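You operate a simulated robot arm through the tools that you are given. There is no shell and no other tool.

You are at the controls of a simulated robot arm. One attempt, no reset.

TASK
Fit the fluted wheel and crimp the short brown duct at depth 5.
Fine: wheel in the grey cup, duct in the round dish, dial to OFF at the end; teal wheel and other short ducts stay.

The check looks at the end state, three seconds after you hand in, the way a careful person would. Anything else that was tipped, shoved, dropped, spilled or broken makes it a failure.

THE ROBOT
A 7-joint arm with a two-finger parallel gripper, fixed in place. Base frame: the origin is on the floor under the middle of its stand, x ahead of it, y to its left, z up. Readings come in m, degrees, newtons and seconds.
With the tool pointing down near the work surface it reaches from about 0.3 to 0.72 m from the base axis. Its first joint turns from -166.0 to 166.0 degrees. Payload 1.57 kg.
The TCP is the grasp point between the finger pads, 0.03 m short of the fingertips. In the tool frame z runs along the fingers and y along their closing line. The gripper opens to 0.08 m. The fingers are 0.017 m wide and 0.012 m thick; the gripper's body (0.04 by 0.082 m) begins 0.08 m behind the TCP.
Orientation is that of the tool frame in the base frame, as [roll, pitch, yaw] about the fixed x, y, z axes, in that order (R = Rz(yaw) Ry(pitch) Rx(roll)). With the fingers straight down and closing along the base's y, the tool's x points along the base's -x, its y along +y and its z along -z.

THE INTERFACE
- The arm moves only by the tool move_arm. Its argument "deltas" is a list of rows, each an object of numbers (a shift or turn left out is 0, a gripper value left out holds the last): "tx", "ty", "tz": the shift along the tool's x, y, z in units of 30 mm (1.0 is 30 mm); "rx", "ry", "rz": the turn, a rotation vector about the tool's x, y, z in units of 5 degrees (1.0 is 5 degrees); "grip": the finger opening in m, from 0 to 0.08. In form: [{"tx": .., "ty": .., "tz": .., "rx": .., "ry": .., "rz": .., "grip": ..}, ...]. A call has 1 to 20 rows; each row shifts and turns the commanded pose from where the row before left it, along the tool's axes as they then stand. A call with a number of a shift or a turn outside -1 to 1 is refused whole. A row lasts 0.2 s, in which the tool goes at most 0.05 m and 8.6 degrees; a call with a longer step from one row to the next is refused whole, and so is a gripper value outside its range. Where a pose cannot be reached the arm comes as near as it can. A force on the tool above 40 N (or 10 N above the force at the start of the call, whichever is more), or a blocked arm, ends the call early, and 0.2 s more pass. The fingers move at their own pace (about 0.072 m/s each) and stop on an object; they squeeze with about 26 N. The grip force told is the motor's: it shows also when the fingers shut on nothing. Time passes only in rows, and 0.2 s behind the last, so rows that do not move let the fingers close. It gives the time, the measured TCP pose, the force on the tool (base axes), the opening and the grip force at its end, in the units of the frame above (readings bear some noise), with the torque about the TCP (base axes, N m) and any sound that the robot's microphone picked up, and new pictures: "pictures" is both (left out), scene, wrist or none.
- Cameras (640 x 400 px; columns grow to the right, rows downward): "scene" is fixed at [0.0491, -0.4991, 1.6496]; the picture's right is [0.79, -0.61, 0.00], its down [-0.34, -0.45, -0.82] and it looks along [0.50, 0.65, -0.57] (base axes); focal length 350 px, centre (320, 200). "wrist" rides on the gripper at [0.072, -0.007, -0.122] in the tool frame; the picture's right is [0.09, 1.00, 0.00], its down [-0.84, 0.08, -0.54] and it looks along [-0.54, 0.05, 0.84] (tool axes); focal length 238 px, centre (320, 200). There is no depth. A picture from a camera that has moved, and an enlarged one, comes with that camera's place and axes in the base frame and with its lens.
- move_column(by): slides the trunk up (or, below 0, down) by that many m; the arm rides with it, the base frame stays. It gives what a move gives, with no picture.
- enlarge(camera, box): a new picture of the part [left, top, right, bottom] of that camera's present view, enlarged. It takes no simulated time.
- sign_off(): hands the job in; it is judged then, once.

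Places have to be worked out from the pictures, the camera data and where the tool is seen. Open the gripper and draw the arm clear of the work before you hand the job in, unless the task says otherwise.

The tools are called as a command line: name --argument value ..., lists and objects as JSON in quotes. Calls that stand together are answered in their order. move_arm: Moves the arm, as the interface text tells. Its arguments: {"type":"object","properties":{"deltas":{"type":"array","items":{"type":"object","properties":{"tx":{"type":"number"},"ty":{"type":"number"},"tz":{"type":"number"},"rx":{"type":"number"},"ry":{"type":"number"},"rz":{"type":"number"},"grip":{"type":"number"}}}},"pictures":{"type":"string","enum":["both","scene","wrist","none"]}},"required":["deltas"]} The other tools are called the same way: move_column (by) moves the trunk up or down; enlarge (camera, box) takes an enlarged picture of a part of a camera's view; sign_off () hands the job in.

At the start:

```text
time: 0.0
tcp_pos: [0.3952, -0.0407, 1.3517]
ee_rot: [-180.0, 0.0, -180.0]
force: [0.1, -0.1, -0.1]
wrist_torque: [0.01, 0.0, 0.0]
opening: 0.0799
grasp_force: 0.1
trunk travel left (down, up): [-0.4, 0.08]
```

scene: 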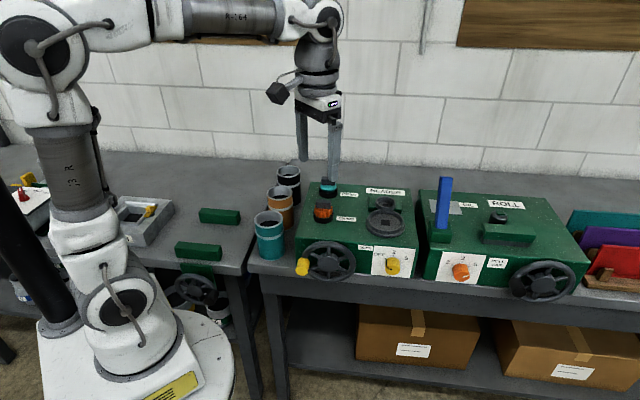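
wrist: 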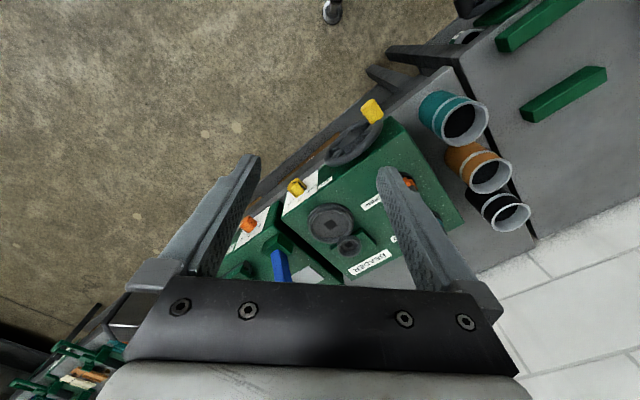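

I start by looking closely at the scene: two machines (HEADER/READER and ROLL), cups, racks. I enlarge several regions before moving anything.

enlarge --camera "scene" --box '[240, 150, 430, 290]'

enlarge --camera "scene" --box '[410, 160, 640, 310]'

enlarge --camera "scene" --box '[0, 150, 260, 340]'

enlarge --camera "wrist" --box '[220, 80, 560, 300]'

```text
2.86 times, centred on (335, 220) of scene
camera zoom: at [0.0491, -0.4991, 1.6496], right [0.79, -0.61, 0.0], down [-0.34, -0.45, -0.82], along [0.5, 0.65, -0.57], focal length 1000 px, centre (277, 143)
```

zoom: 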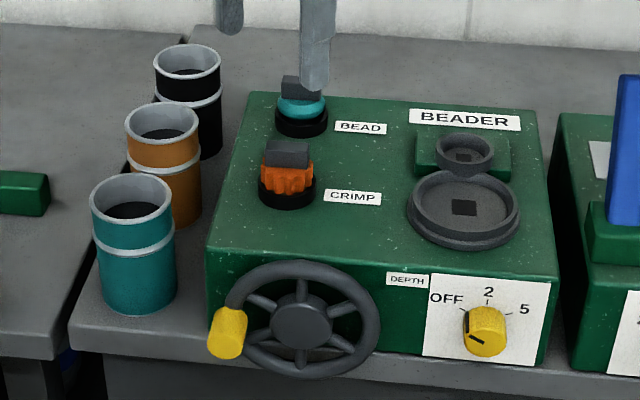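

```text
2.67 times, centred on (525, 235) of scene
camera zoom: at [0.0491, -0.4991, 1.6496], right [0.79, -0.61, 0.0], down [-0.34, -0.45, -0.82], along [0.5, 0.65, -0.57], focal length 933 px, centre (-227, 107)
```

zoom: 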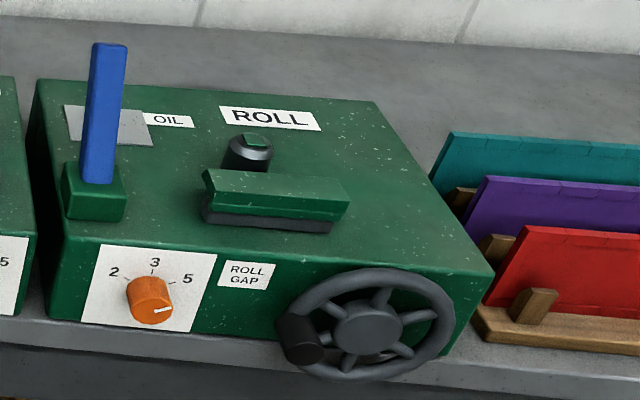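

```text
2.11 times, centred on (130, 245) of scene
camera zoom: at [0.0491, -0.4991, 1.6496], right [0.79, -0.61, 0.0], down [-0.34, -0.45, -0.82], along [0.5, 0.65, -0.57], focal length 737 px, centre (720, 105)
```

zoom: 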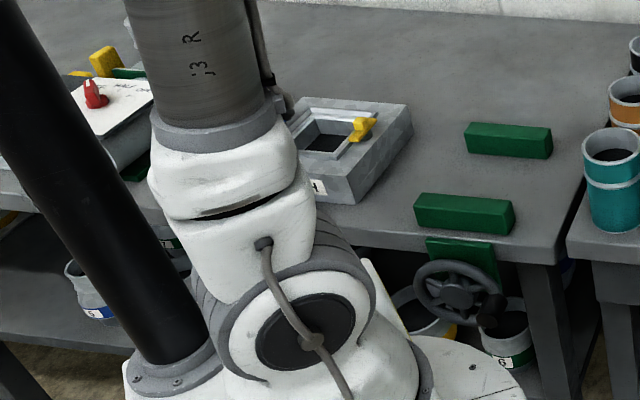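

```text
1.82 times, centred on (390, 190) of wrist
camera zoom: at [0.3239, -0.0474, 1.4736], right [-0.09, 1.0, 0.0], down [0.84, 0.08, 0.54], along [0.54, 0.05, -0.84], focal length 433 px, centre (193, 218)
```

zoom: 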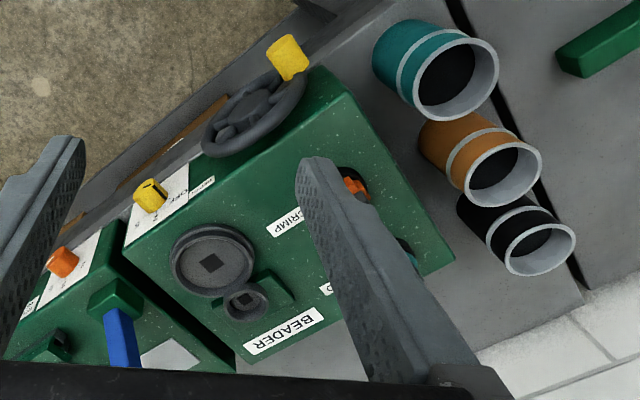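

The machine top seems to be near z≈1.0, turned about 45° to the base. I turn the tool -45° about its z so the wrist camera faces the machine squarely, and look.

move_arm --deltas '[{"rz": -1}, {"rz": -1}, {"rz": -1}, {"rz": -1}, {"rz": -1}, {"rz": -1}, {"rz": -1}, {"rz": -1}, {"rz": -1}, {}]' --pictures "both"

```text
time: 2.2
tcp_pos: [0.395, -0.042, 1.3514]
ee_rot: [179.9, 0.0, -135.0]
force: [0.2, 0.0, -0.3]
wrist_torque: [-0.04, -0.03, 0.02]
opening: 0.0799
grasp_force: 0.0
trunk travel left (down, up): [-0.4, 0.08]
camera wrist: at [0.3496, -0.0965, 1.4731], right [-0.77, 0.64, 0.0], down [0.54, 0.65, 0.54], along [0.35, 0.42, -0.84], focal length 238 px, centre (320, 200)
```

scene: 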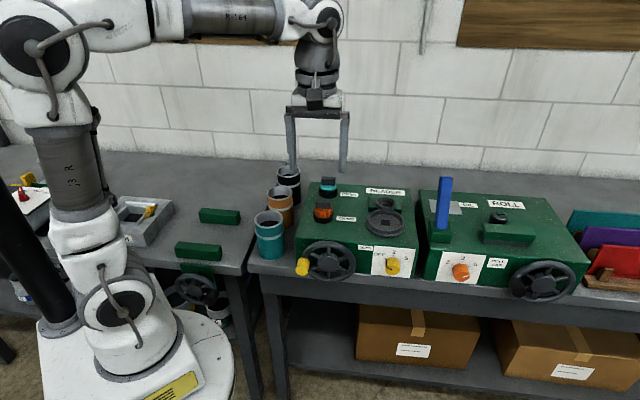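
wrist: 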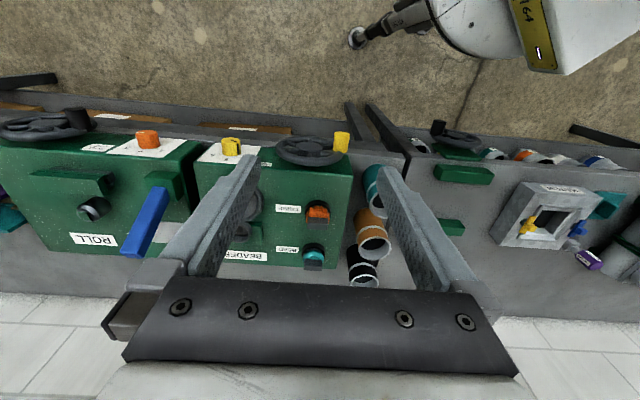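

The bench now runs nearly horizontally in the wrist view, so the machine yaw is close to 45°. I enlarge the machine and the duct area for measurement.

enlarge --camera "wrist" --box '[180, 120, 420, 290]'

enlarge --camera "wrist" --box '[330, 100, 640, 300]'

```text
2.35 times, centred on (300, 205) of wrist
camera zoom: at [0.3496, -0.0965, 1.4731], right [-0.77, 0.64, 0.0], down [0.54, 0.65, 0.54], along [0.35, 0.42, -0.84], focal length 561 px, centre (367, 188)
```

zoom: 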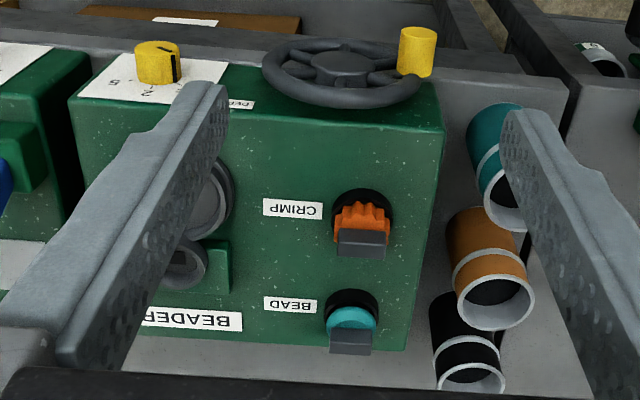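

```text
2.00 times, centred on (485, 200) of wrist
camera zoom: at [0.3496, -0.0965, 1.4731], right [-0.77, 0.64, 0.0], down [0.54, 0.65, 0.54], along [0.35, 0.42, -0.84], focal length 477 px, centre (-10, 200)
```

zoom: 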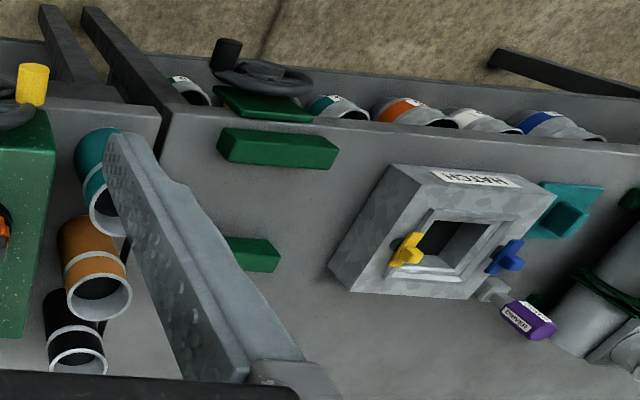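

Triangulating the scene and wrist views puts the crimp wheel's grey block at about (0.565, 0.154, 1.06). I bring the camera closer to it, staying about 0.13 m above with the fingertips.

move_arm --deltas '[{"tx": -0.9, "ty": 0.1, "tz": 0.7}, {"tx": -0.9, "ty": 0.1, "tz": 0.7}, {"tx": -0.9, "ty": 0.1, "tz": 0.7}, {"tx": -0.9, "ty": 0.1, "tz": 0.7}, {"tx": -0.9, "ty": 0.1, "tz": 0.7}, {"tx": -0.9, "ty": 0.1, "tz": 0.7}, {}]' --pictures "both"

enlarge --camera "wrist" --box '[220, 80, 460, 240]'

```text
time: 3.8
tcp_pos: [0.4976, 0.0875, 1.2265]
ee_rot: [180.0, 0.0, -135.0]
force: [0.2, 0.0, 0.0]
wrist_torque: [-0.01, 0.01, 0.0]
opening: 0.0802
grasp_force: 0.1
trunk travel left (down, up): [-0.4, 0.08]
camera wrist: at [0.4511, 0.0312, 1.3487], right [-0.77, 0.64, 0.0], down [0.54, 0.65, 0.54], along [0.35, 0.42, -0.84], focal length 238 px, centre (320, 200)
```

scene: 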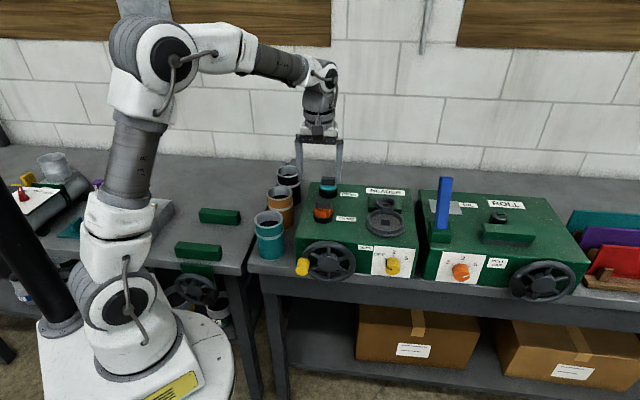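
wrist: 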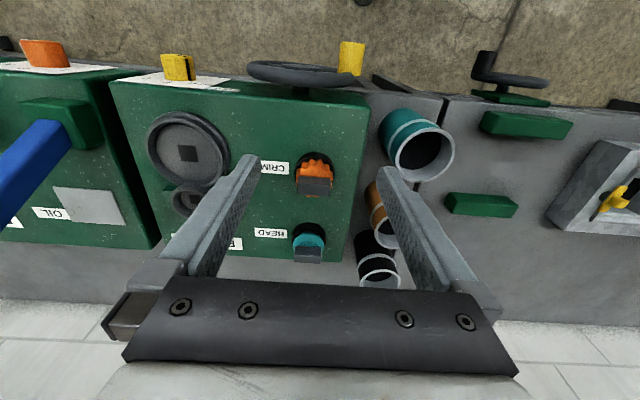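

```text
2.50 times, centred on (340, 160) of wrist
camera zoom: at [0.4511, 0.0312, 1.3487], right [-0.77, 0.64, 0.0], down [0.54, 0.65, 0.54], along [0.35, 0.42, -0.84], focal length 596 px, centre (270, 300)
```

zoom: 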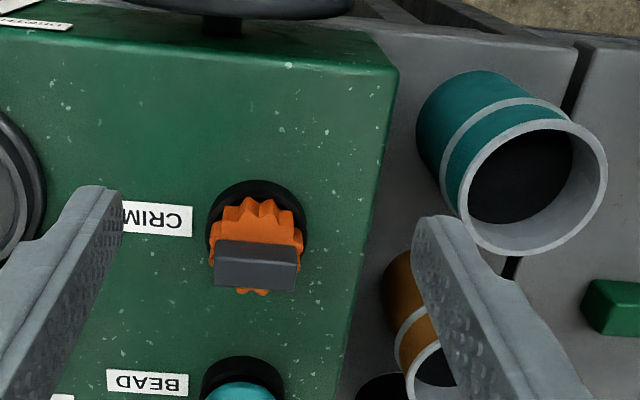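

The fluted wheel sits in a black holder with a rectangular grey grip block on top. I enlarge both scene and wrist views tightly to measure the block, dish and cup.

enlarge --camera "scene" --box '[300, 170, 360, 230]'

enlarge --camera "scene" --box '[355, 185, 425, 285]'

enlarge --camera "wrist" --box '[120, 40, 280, 250]'

enlarge --camera "scene" --box '[285, 230, 425, 300]'

```text
6.67 times, centred on (330, 200) of scene
camera zoom: at [0.0491, -0.4991, 1.6496], right [0.79, -0.61, 0.0], down [-0.34, -0.45, -0.82], along [0.5, 0.65, -0.57], focal length 2333 px, centre (253, 200)
```

zoom: 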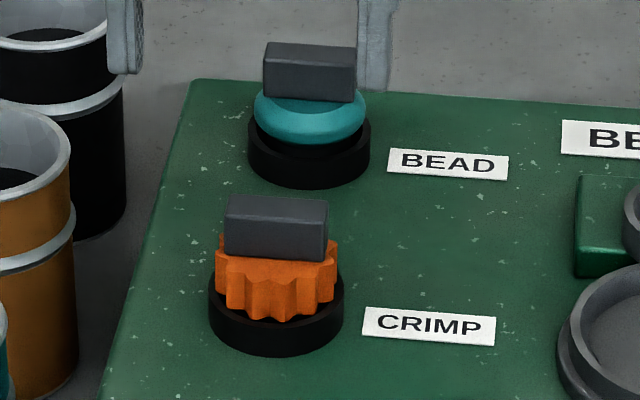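

```text
4.00 times, centred on (390, 235) of scene
camera zoom: at [0.0491, -0.4991, 1.6496], right [0.79, -0.61, 0.0], down [-0.34, -0.45, -0.82], along [0.5, 0.65, -0.57], focal length 1400 px, centre (40, 60)
```

zoom: 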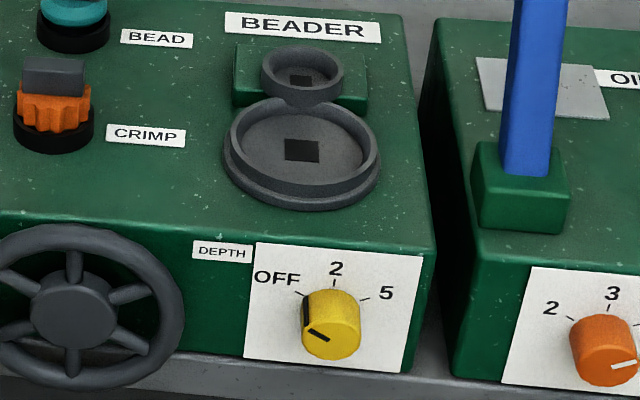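

```text
1.90 times, centred on (200, 145) of wrist
camera zoom: at [0.4511, 0.0312, 1.3487], right [-0.77, 0.64, 0.0], down [0.54, 0.65, 0.54], along [0.35, 0.42, -0.84], focal length 454 px, centre (549, 305)
```

zoom: 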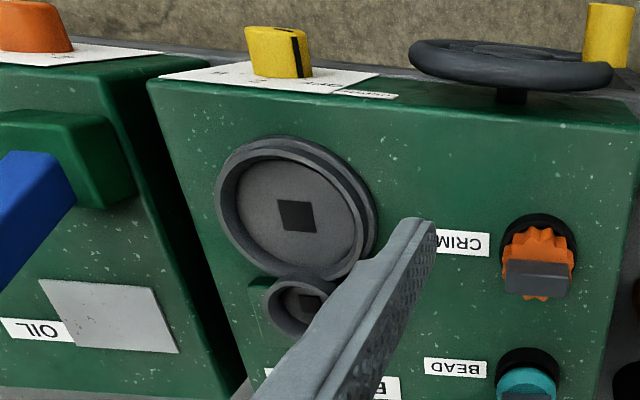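

```text
4.57 times, centred on (355, 265) of scene
camera zoom: at [0.0491, -0.4991, 1.6496], right [0.79, -0.61, 0.0], down [-0.34, -0.45, -0.82], along [0.5, 0.65, -0.57], focal length 1600 px, centre (160, -97)
```

zoom: 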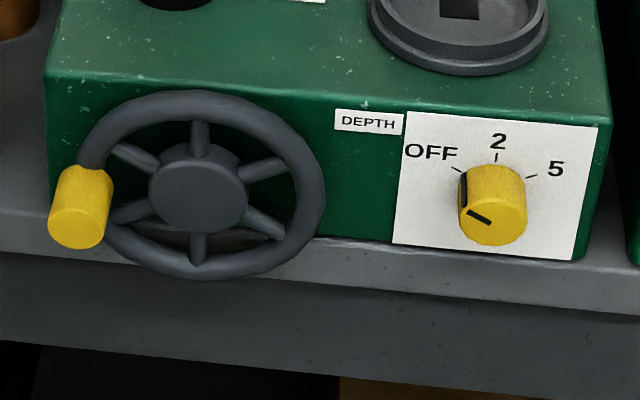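

The block is about 0.045 m wide along the machine's width. I move to above the wheel at TCP z≈1.15 for a close, accurate measurement before grasping.

move_arm --deltas '[{"tx": -0.79, "tz": 0.6}, {"tx": -0.79, "tz": 0.6}, {"tx": -0.79, "tz": 0.6}, {"tx": -0.79, "tz": 0.6}, {}]' --pictures "both"

enlarge --camera "wrist" --box '[240, 80, 400, 200]'

enlarge --camera "scene" --box '[290, 150, 370, 230]'

```text
time: 5.0
tcp_pos: [0.565, 0.1514, 1.1546]
ee_rot: [180.0, 0.0, -135.0]
force: [-0.1, 0.0, 0.2]
wrist_torque: [-0.02, -0.01, 0.0]
opening: 0.08
grasp_force: 0.0
trunk travel left (down, up): [-0.4, 0.08]
camera wrist: at [0.5193, 0.0969, 1.2768], right [-0.77, 0.64, 0.0], down [0.54, 0.65, 0.54], along [0.35, 0.42, -0.84], focal length 238 px, centre (320, 200)
```

scene: 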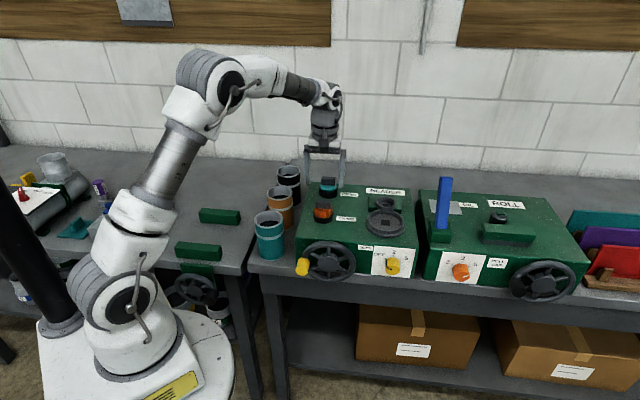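
wrist: 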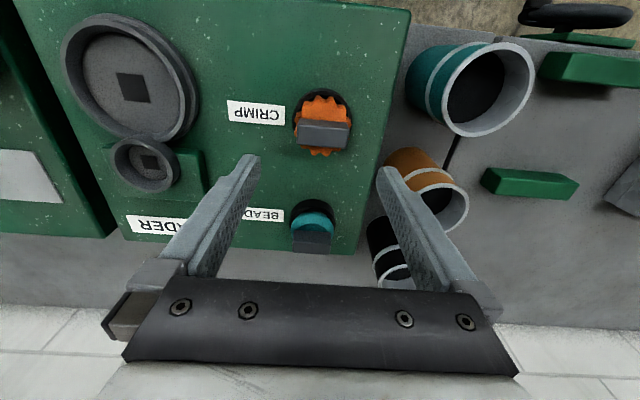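

```text
3.33 times, centred on (320, 140) of wrist
camera zoom: at [0.5193, 0.0969, 1.2768], right [-0.77, 0.64, 0.0], down [0.54, 0.65, 0.54], along [0.35, 0.42, -0.84], focal length 794 px, centre (320, 400)
```

zoom: 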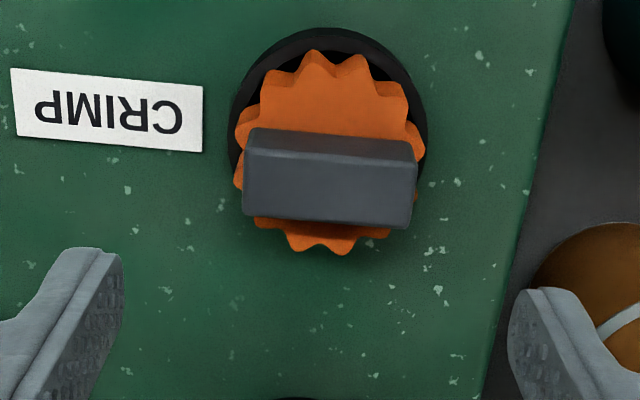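

```text
5.00 times, centred on (330, 190) of scene
camera zoom: at [0.0491, -0.4991, 1.6496], right [0.79, -0.61, 0.0], down [-0.34, -0.45, -0.82], along [0.5, 0.65, -0.57], focal length 1750 px, centre (270, 250)
```

zoom: 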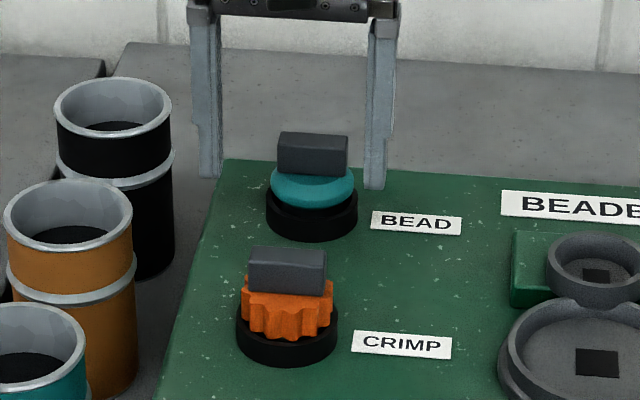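

The block top is about 0.047 × 0.017 m at z≈1.067, aligned with the 45° machine axes and almost directly below the TCP. Gripping it across its thin sides keeps the fingers inside the cup rim, so I rotate the tool +90° about z and look again.

move_arm --deltas '[{"rz": 1}, {"rz": 1}, {"rz": 1}, {"rz": 1}, {"rz": 1}, {"rz": 1}, {"rz": 1}, {"rz": 1}, {"rz": 1}, {"rz": 1}, {"rz": 1}, {"rz": 1}, {"rz": 1}, {"rz": 1}, {"rz": 1}, {"rz": 1}, {"rz": 1}, {"rz": 1}, {}]' --pictures "both"

enlarge --camera "wrist" --box '[240, 80, 400, 200]'

```text
time: 9.0
tcp_pos: [0.5649, 0.1545, 1.1535]
ee_rot: [180.0, 0.0, 134.9]
force: [0.7, -0.5, -0.5]
wrist_torque: [0.04, 0.02, -0.01]
opening: 0.0801
grasp_force: 0.1
trunk travel left (down, up): [-0.4, 0.08]
camera wrist: at [0.5091, 0.1998, 1.2754], right [0.64, 0.77, 0.0], down [0.65, -0.54, 0.54], along [0.42, -0.35, -0.84], focal length 238 px, centre (320, 200)
```

scene: 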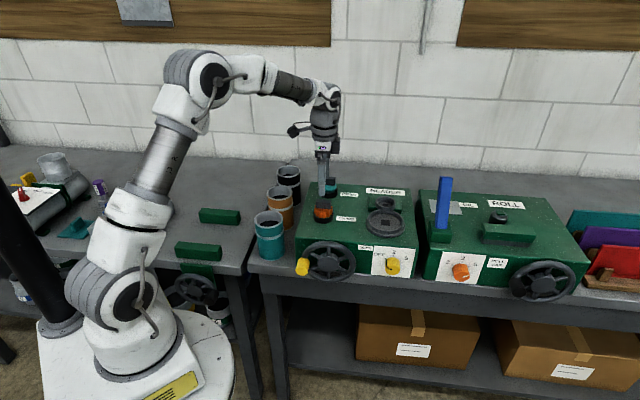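
wrist: 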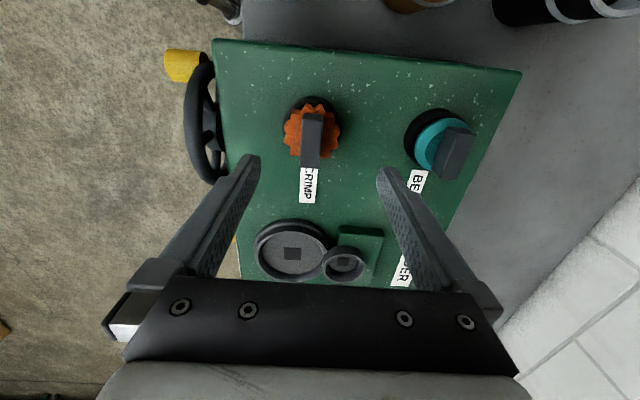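

```text
3.33 times, centred on (320, 140) of wrist
camera zoom: at [0.5091, 0.1998, 1.2754], right [0.64, 0.77, 0.0], down [0.65, -0.54, 0.54], along [0.42, -0.35, -0.84], focal length 794 px, centre (320, 400)
```

zoom: 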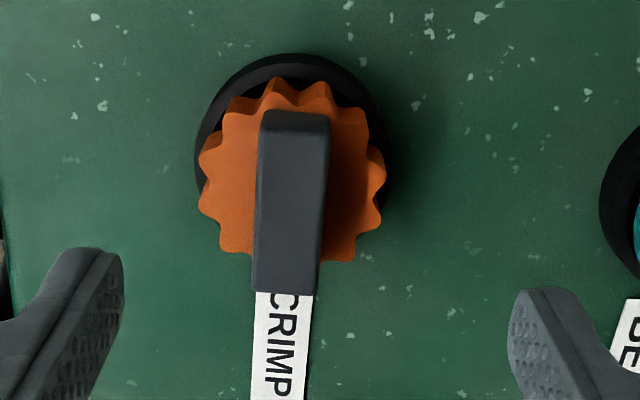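

The block centre is about 8 mm toward the front from the TCP. I shift, partly close the fingers to 0.05 and descend so the tips come beside the block (TCP z≈1.083), then check before closing.

move_arm --deltas '[{"ty": -0.28, "tx": -0.03, "grip": 0.05}, {}, {"tz": 0.6}, {"tz": 0.6}, {"tz": 0.6}, {"tz": 0.55}, {}]' --pictures "both"

enlarge --camera "wrist" --box '[240, 80, 400, 200]'

enlarge --camera "scene" --box '[290, 170, 370, 230]'

```text
time: 10.6
tcp_pos: [0.5597, 0.1464, 1.0862]
ee_rot: [179.7, 0.2, 134.9]
force: [-1.5, -1.5, 24.6]
wrist_torque: [-0.13, 0.23, 0.01]
opening: 0.0505
grasp_force: 0.7
trunk travel left (down, up): [-0.4, 0.08]
camera wrist: at [0.503, 0.1919, 1.2085], right [0.64, 0.77, 0.01], down [0.64, -0.54, 0.55], along [0.42, -0.34, -0.84], focal length 238 px, centre (320, 200)
```

scene: 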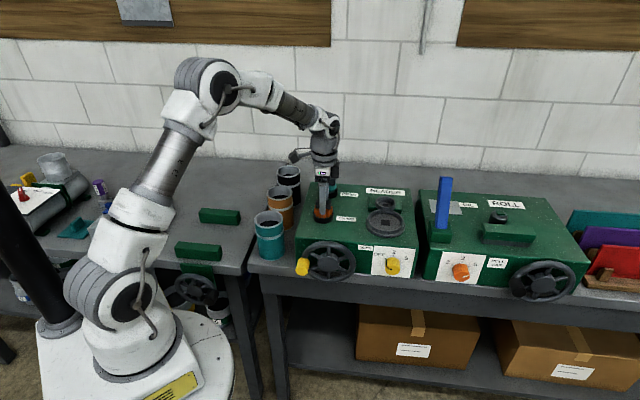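
wrist: 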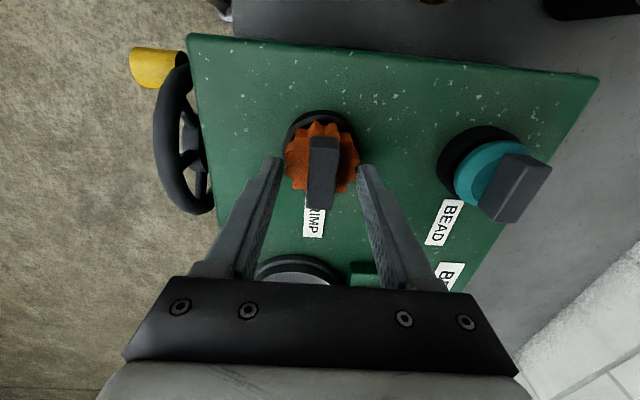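

```text
3.33 times, centred on (320, 140) of wrist
camera zoom: at [0.503, 0.1919, 1.2085], right [0.64, 0.77, 0.01], down [0.64, -0.54, 0.55], along [0.42, -0.34, -0.84], focal length 794 px, centre (320, 400)
```

zoom: 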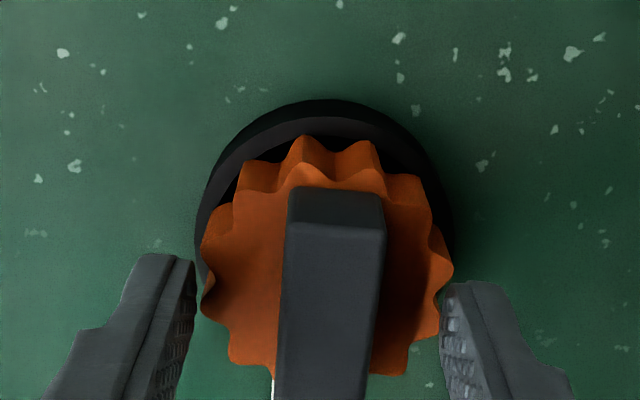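

```text
6.67 times, centred on (330, 200) of scene
camera zoom: at [0.0491, -0.4991, 1.6496], right [0.79, -0.61, 0.0], down [-0.34, -0.45, -0.82], along [0.5, 0.65, -0.57], focal length 2333 px, centre (253, 200)
```

zoom: 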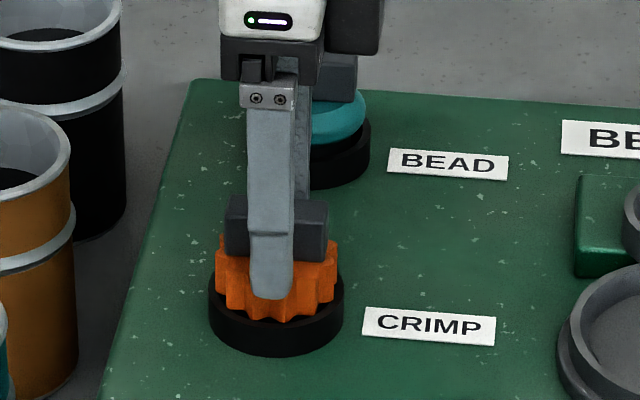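

The fingertips touched the flute tops (24 N) at tip z≈1.056, and the block is centred between the fingers. I back up 4 mm and close on the block.

move_arm --deltas '[{"tz": -0.15}, {"grip": 0.0}, {}, {}, {}]' --pictures "wrist"

```text
time: 11.8
tcp_pos: [0.5602, 0.1468, 1.0872]
ee_rot: [-179.8, 0.0, 135.0]
force: [-0.8, 0.1, 0.1]
wrist_torque: [0.03, -0.01, 0.01]
opening: 0.0174
grasp_force: 25.9
trunk travel left (down, up): [-0.4, 0.08]
camera wrist: at [0.5039, 0.1926, 1.2091], right [0.64, 0.77, 0.0], down [0.65, -0.54, 0.54], along [0.42, -0.35, -0.84], focal length 238 px, centre (320, 200)
```

wrist: 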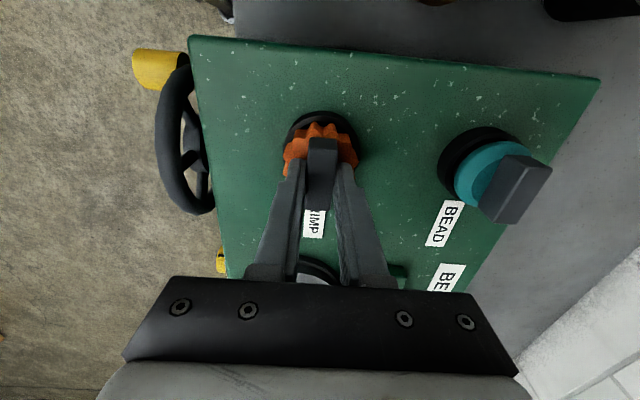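

Gripped at 17.4 mm with 26 N. I lift straight up about 0.12 m.

move_arm --deltas '[{"tz": -0.3}, {"tz": -0.5}, {"tz": -0.6}, {"tz": -0.6}, {"tz": -0.6}, {"tz": -0.6}, {"tz": -0.6}, {}]' --pictures "both"

enlarge --camera "scene" --box '[280, 130, 430, 240]'

enlarge --camera "wrist" --box '[200, 50, 440, 290]'

```text
time: 13.6
tcp_pos: [0.5574, 0.146, 1.2017]
ee_rot: [-180.0, 0.0, 134.9]
force: [0.6, -0.3, -0.6]
wrist_torque: [-0.02, -0.04, -0.01]
opening: 0.0
grasp_force: 21.1
trunk travel left (down, up): [-0.4, 0.08]
camera wrist: at [0.5026, 0.1921, 1.3239], right [0.64, 0.77, 0.0], down [0.65, -0.54, 0.54], along [0.42, -0.35, -0.84], focal length 238 px, centre (320, 200)
```

scene: 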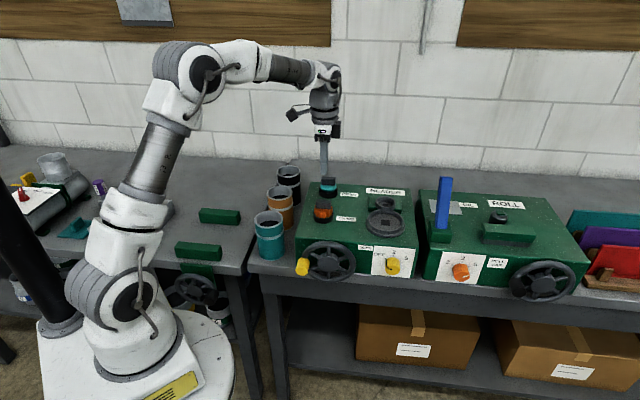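
wrist: 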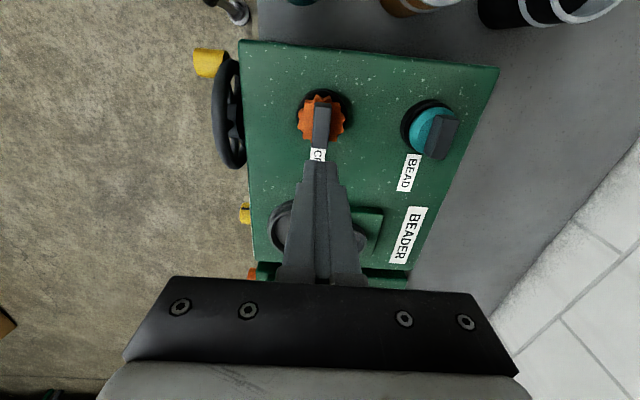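

```text
3.64 times, centred on (355, 185) of scene
camera zoom: at [0.0491, -0.4991, 1.6496], right [0.79, -0.61, 0.0], down [-0.34, -0.45, -0.82], along [0.5, 0.65, -0.57], focal length 1273 px, centre (193, 254)
```

zoom: 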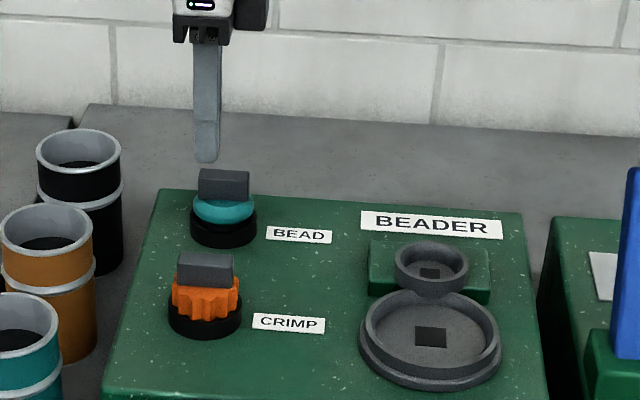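

```text
1.67 times, centred on (320, 170) of wrist
camera zoom: at [0.5026, 0.1921, 1.3239], right [0.64, 0.77, 0.0], down [0.65, -0.54, 0.54], along [0.42, -0.35, -0.84], focal length 397 px, centre (320, 250)
```

zoom: 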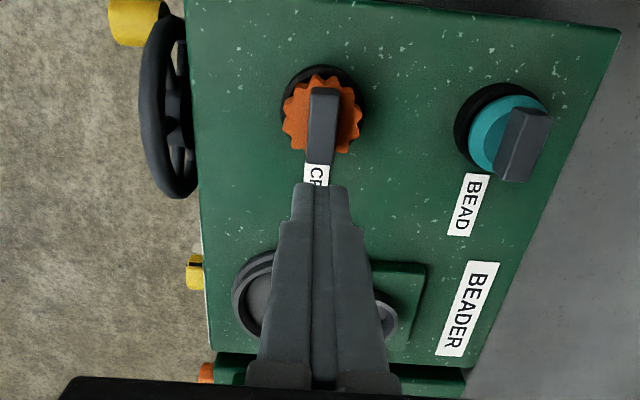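

The fingers slid off: the wheel is still in its holder and the fingers closed on nothing. I open, go back down to just touch the flute tops for maximum overlap, regrip, and lift in small steps while reading the force.

move_arm --deltas '[{"grip": 0.045}, {"tz": 0.6}, {"tz": 0.6}, {"tz": 0.6}, {"tz": 0.6}, {"tz": 0.6}, {"tz": 0.5}, {"tz": 0.3}, {}]' --pictures "both"

enlarge --camera "scene" --box '[290, 170, 370, 230]'

enlarge --camera "wrist" --box '[240, 80, 400, 240]'

```text
time: 15.6
tcp_pos: [0.5591, 0.1477, 1.0875]
ee_rot: [180.0, 0.0, 135.0]
force: [0.1, 0.8, 1.8]
wrist_torque: [0.02, 0.02, 0.03]
opening: 0.0449
grasp_force: 0.0
trunk travel left (down, up): [-0.4, 0.08]
camera wrist: at [0.5034, 0.193, 1.2091], right [0.64, 0.77, 0.0], down [0.65, -0.54, 0.54], along [0.42, -0.35, -0.84], focal length 238 px, centre (320, 200)
```

scene: 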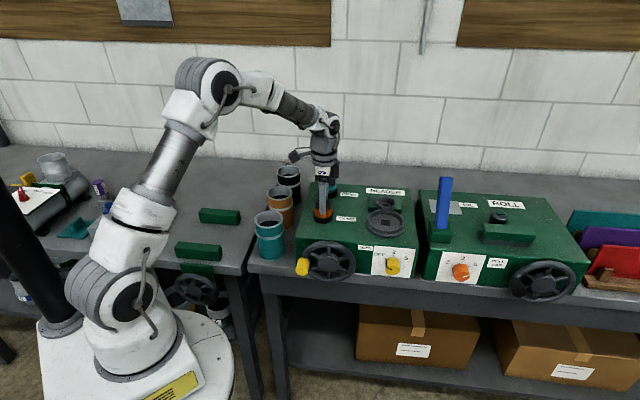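
wrist: 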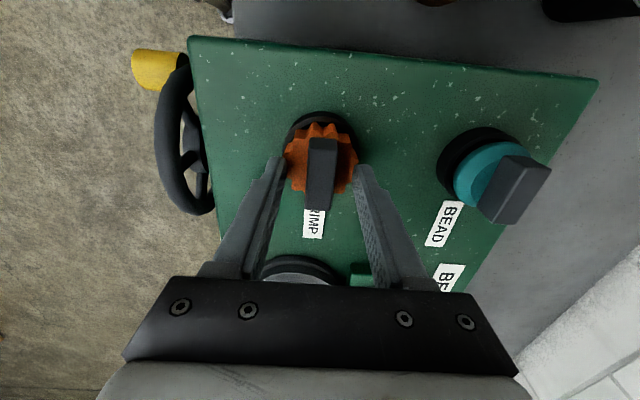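

```text
6.67 times, centred on (330, 200) of scene
camera zoom: at [0.0491, -0.4991, 1.6496], right [0.79, -0.61, 0.0], down [-0.34, -0.45, -0.82], along [0.5, 0.65, -0.57], focal length 2333 px, centre (253, 200)
```

zoom: 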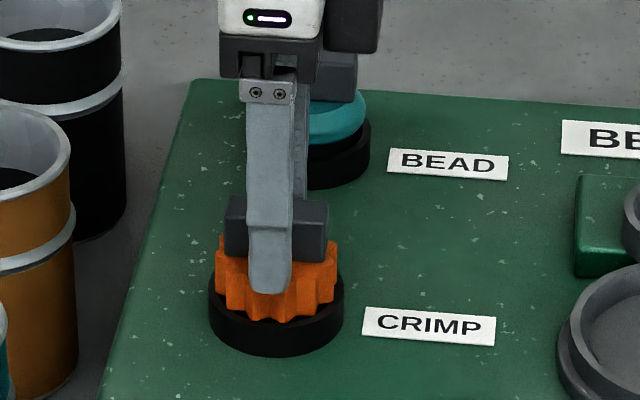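

```text
2.50 times, centred on (320, 160) of wrist
camera zoom: at [0.5034, 0.193, 1.2091], right [0.64, 0.77, 0.0], down [0.65, -0.54, 0.54], along [0.42, -0.35, -0.84], focal length 596 px, centre (320, 300)
```

zoom: 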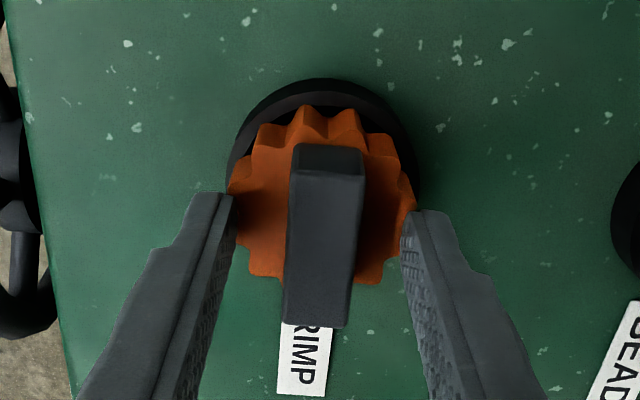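

Good alignment, light contact. I close and lift in 2 mm increments, watching the force.

move_arm --deltas '[{"grip": 0.0}, {}, {}, {}, {}, {}]' --pictures "none"

move_arm --deltas '[{"tz": -0.07}, {}]' --pictures "none"

move_arm --deltas '[{"tz": -0.07}, {}]' --pictures "none"

move_arm --deltas '[{"tz": -0.07}, {}]' --pictures "both"

```text
time: 17.0
tcp_pos: [0.5582, 0.1466, 1.0872]
ee_rot: [-179.9, 0.0, 135.0]
force: [0.8, -0.3, -0.5]
wrist_torque: [-0.02, -0.01, 0.0]
opening: 0.0172
grasp_force: 26.5
trunk travel left (down, up): [-0.4, 0.08]
```

```text
time: 17.6
tcp_pos: [0.5593, 0.1477, 1.0891]
ee_rot: [179.9, 0.0, 135.1]
force: [0.4, -0.3, -1.6]
wrist_torque: [0.0, 0.01, 0.01]
opening: 0.0173
grasp_force: 25.5
trunk travel left (down, up): [-0.4, 0.08]
```

```text
time: 18.2
tcp_pos: [0.5606, 0.1468, 1.0903]
ee_rot: [-180.0, 0.0, 135.0]
force: [0.0, -0.2, -2.2]
wrist_torque: [-0.02, 0.01, 0.0]
opening: 0.0175
grasp_force: 25.9
trunk travel left (down, up): [-0.4, 0.08]
```

```text
time: 18.8
tcp_pos: [0.5594, 0.1471, 1.0946]
ee_rot: [180.0, 0.1, 135.0]
force: [0.3, 0.6, -1.4]
wrist_torque: [0.01, -0.03, 0.02]
opening: 0.0172
grasp_force: 26.1
trunk travel left (down, up): [-0.4, 0.08]
camera wrist: at [0.5044, 0.1932, 1.2155], right [0.64, 0.77, 0.0], down [0.65, -0.54, 0.54], along [0.42, -0.35, -0.84], focal length 238 px, centre (320, 200)
```

scene: 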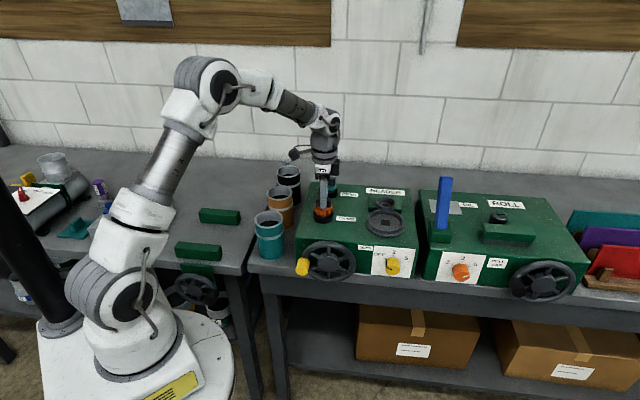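
wrist: 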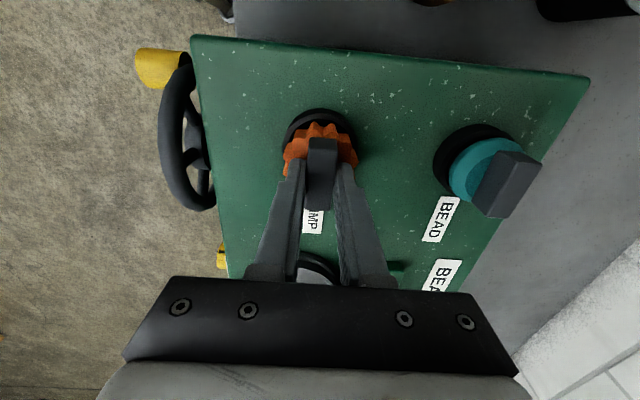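

The force shows about -1.5 N (the wheel's weight) and the wheel has risen a little in its holder. I keep lifting slowly.

move_arm --deltas '[{"tz": -0.1}, {"tz": -0.1}, {"tz": -0.1}, {"tz": -0.1}, {}]' --pictures "wrist"

enlarge --camera "scene" --box '[290, 170, 370, 230]'

enlarge --camera "wrist" --box '[240, 80, 400, 240]'

```text
time: 20.0
tcp_pos: [0.5591, 0.1481, 1.1063]
ee_rot: [-180.0, -0.1, 135.1]
force: [0.6, 0.1, -1.4]
wrist_torque: [0.03, 0.04, -0.02]
opening: 0.0175
grasp_force: 25.8
trunk travel left (down, up): [-0.4, 0.08]
camera wrist: at [0.5041, 0.1931, 1.2283], right [0.64, 0.77, 0.0], down [0.65, -0.54, 0.54], along [0.42, -0.35, -0.84], focal length 238 px, centre (320, 200)
```

wrist: 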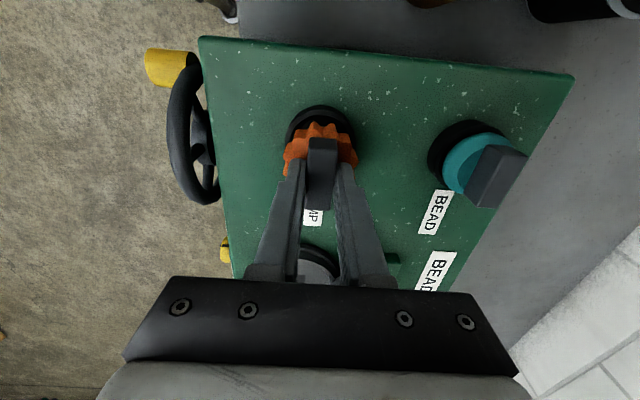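

```text
6.67 times, centred on (330, 200) of scene
camera zoom: at [0.0491, -0.4991, 1.6496], right [0.79, -0.61, 0.0], down [-0.34, -0.45, -0.82], along [0.5, 0.65, -0.57], focal length 2333 px, centre (253, 200)
```

zoom: 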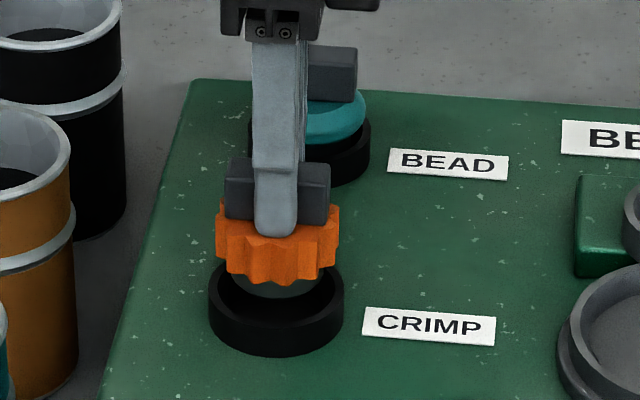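

```text
2.50 times, centred on (320, 160) of wrist
camera zoom: at [0.5041, 0.1931, 1.2283], right [0.64, 0.77, 0.0], down [0.65, -0.54, 0.54], along [0.42, -0.35, -0.84], focal length 596 px, centre (320, 300)
```

zoom: 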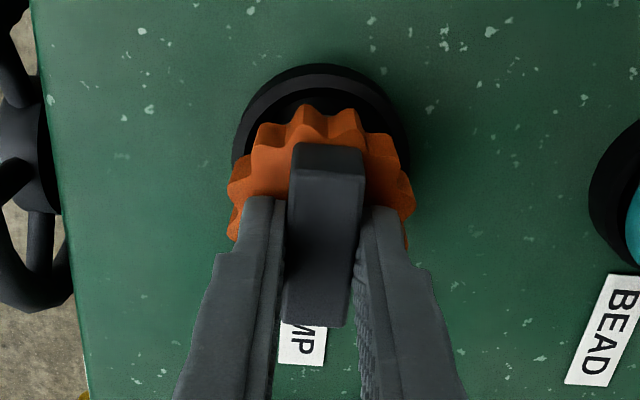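

The wheel is rising in the grip with its orange disc clear of the holder. I continue slowly upward.

move_arm --deltas '[{"tz": -0.12}, {"tz": -0.15}, {"tz": -0.15}, {"tz": -0.15}, {"tz": -0.15}, {"tz": -0.15}, {"tz": -0.15}, {"tz": -0.1}, {}]' --pictures "wrist"

enlarge --camera "scene" --box '[290, 150, 370, 230]'

enlarge --camera "wrist" --box '[240, 80, 400, 240]'

```text
time: 22.0
tcp_pos: [0.5602, 0.146, 1.1393]
ee_rot: [-179.9, -0.1, 135.0]
force: [-0.2, 0.0, -0.8]
wrist_torque: [-0.02, 0.01, 0.0]
opening: 0.0175
grasp_force: 26.4
trunk travel left (down, up): [-0.4, 0.08]
camera wrist: at [0.5039, 0.1932, 1.2618], right [0.64, 0.77, 0.0], down [0.65, -0.54, 0.54], along [0.42, -0.35, -0.84], focal length 238 px, centre (320, 200)
```

wrist: 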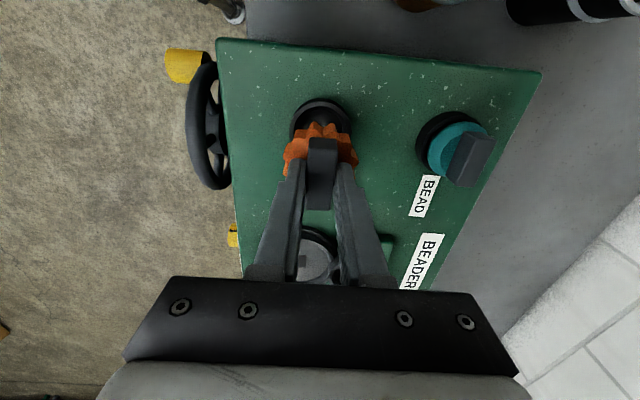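

```text
5.00 times, centred on (330, 190) of scene
camera zoom: at [0.0491, -0.4991, 1.6496], right [0.79, -0.61, 0.0], down [-0.34, -0.45, -0.82], along [0.5, 0.65, -0.57], focal length 1750 px, centre (270, 250)
```

zoom: 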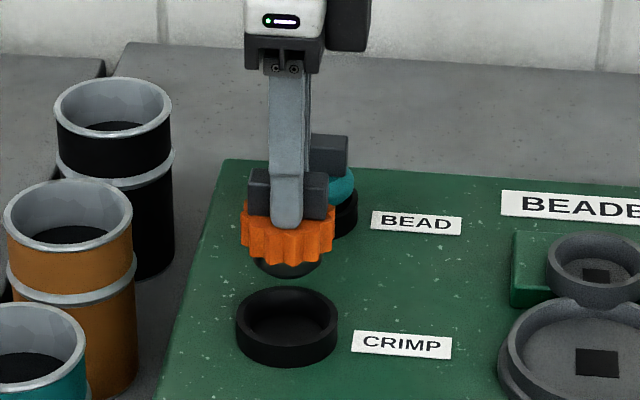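

```text
2.50 times, centred on (320, 160) of wrist
camera zoom: at [0.5039, 0.1932, 1.2618], right [0.64, 0.77, 0.0], down [0.65, -0.54, 0.54], along [0.42, -0.35, -0.84], focal length 596 px, centre (320, 300)
```

zoom: 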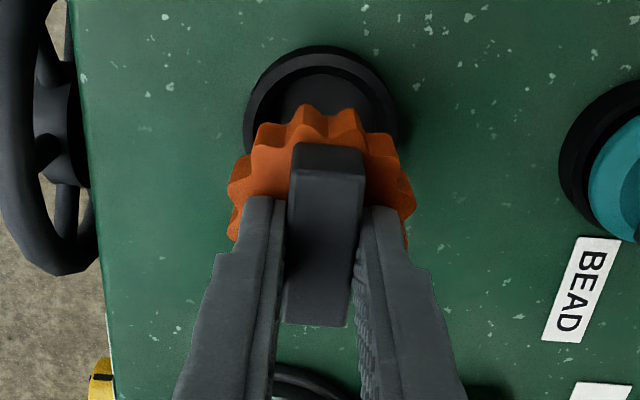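

The wheel is firmly held and clear. I estimate the grey cup's centre at about (0.727, 0.062) with its rim at z≈1.04; I carry the wheel there slowly while rising slightly to TCP z≈1.165.

move_arm --deltas '[{"tx": -0.15, "ty": 0.05, "tz": -0.1}, {"tx": -0.25, "ty": 0.08, "tz": -0.15}, {"tx": -0.3, "ty": 0.1, "tz": -0.2}, {"tx": -0.3, "ty": 0.1, "tz": -0.2}, {"tx": -0.35, "ty": 0.11, "tz": -0.2}, {"tx": -0.35, "ty": 0.11}, {"tx": -0.35, "ty": 0.11}, {"tx": -0.35, "ty": 0.11}, {"tx": -0.35, "ty": 0.11}, {"tx": -0.35, "ty": 0.11}, {"tx": -0.35, "ty": 0.11}, {"tx": -0.35, "ty": 0.11}, {"tx": -0.35, "ty": 0.11}, {"tx": -0.35, "ty": 0.11}, {"tx": -0.35, "ty": 0.11}, {"tx": -0.35, "ty": 0.11}, {"tx": -0.35, "ty": 0.13}, {"tx": -0.25, "ty": 0.12}, {"tx": -0.2, "ty": 0.06}, {}]' --pictures "both"

enlarge --camera "scene" --box '[345, 150, 425, 250]'

enlarge --camera "wrist" --box '[220, 50, 420, 250]'

```text
time: 26.2
tcp_pos: [0.7, 0.0623, 1.1592]
ee_rot: [180.0, 0.0, 135.1]
force: [-0.6, -0.8, -1.6]
wrist_torque: [-0.02, 0.03, 0.04]
opening: 0.0171
grasp_force: 26.0
out of reach, approached as far as the arm can: row 16, 17, 18, 19
trunk travel left (down, up): [-0.4, 0.08]
camera wrist: at [0.6452, 0.1079, 1.2809], right [0.64, 0.77, 0.0], down [0.65, -0.54, 0.54], along [0.42, -0.35, -0.84], focal length 238 px, centre (320, 200)
```

scene: 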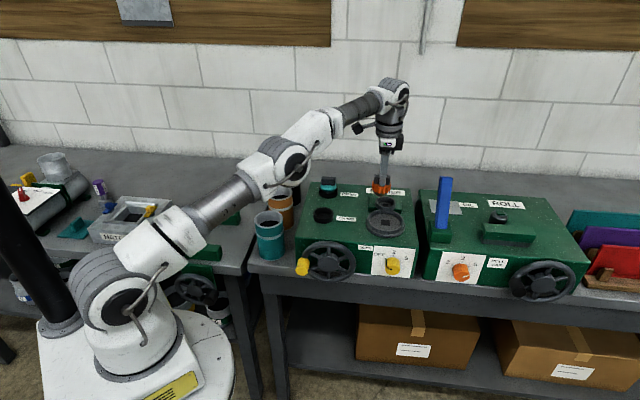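
wrist: 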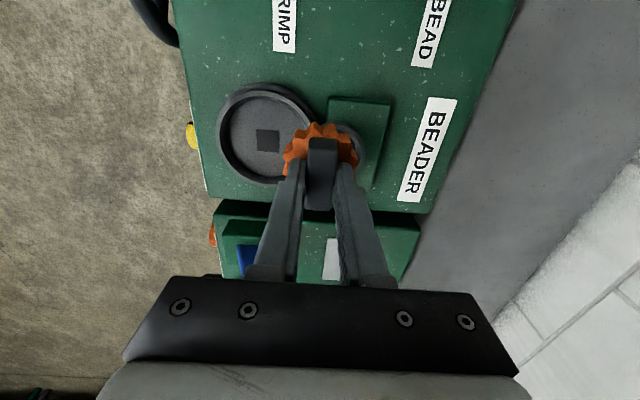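

```text
4.00 times, centred on (385, 200) of scene
camera zoom: at [0.0491, -0.4991, 1.6496], right [0.79, -0.61, 0.0], down [-0.34, -0.45, -0.82], along [0.5, 0.65, -0.57], focal length 1400 px, centre (60, 200)
```

zoom: 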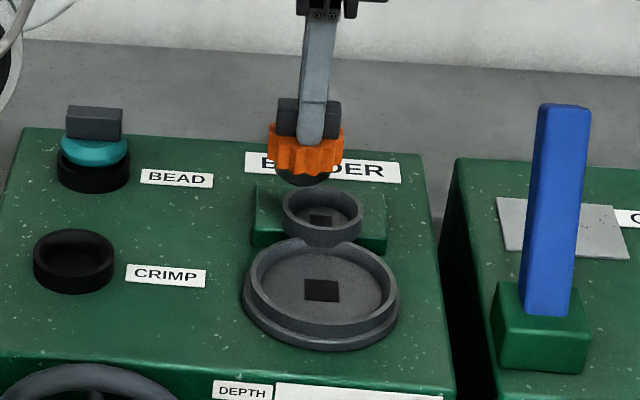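

```text
2.00 times, centred on (320, 150) of wrist
camera zoom: at [0.6452, 0.1079, 1.2809], right [0.64, 0.77, 0.0], down [0.65, -0.54, 0.54], along [0.42, -0.35, -0.84], focal length 477 px, centre (320, 300)
```

zoom: 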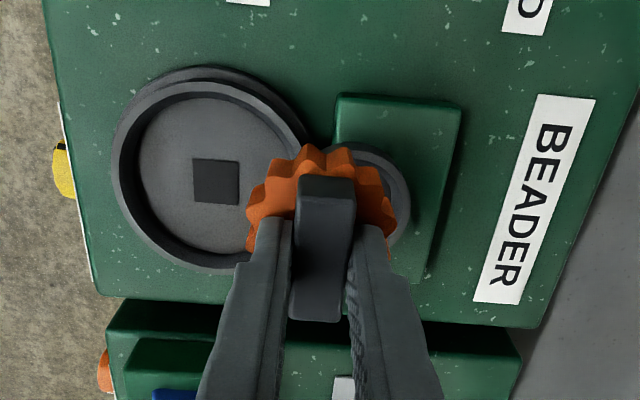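

The arm ran out of reach at (0.700, 0.062). The wrist is well above the shoulder, so raising the trunk by its 0.08 m will give more reach; I do that, then continue.

move_column --by 0.08

```text
time: 27.4
tcp_pos: [0.7007, 0.0617, 1.2386]
ee_rot: [179.9, 0.1, 135.0]
force: [-0.2, -0.7, -0.5]
wrist_torque: [-0.02, -0.02, 0.01]
opening: 0.0176
grasp_force: 25.8
trunk travel left (down, up): [-0.48, 0.0]
```

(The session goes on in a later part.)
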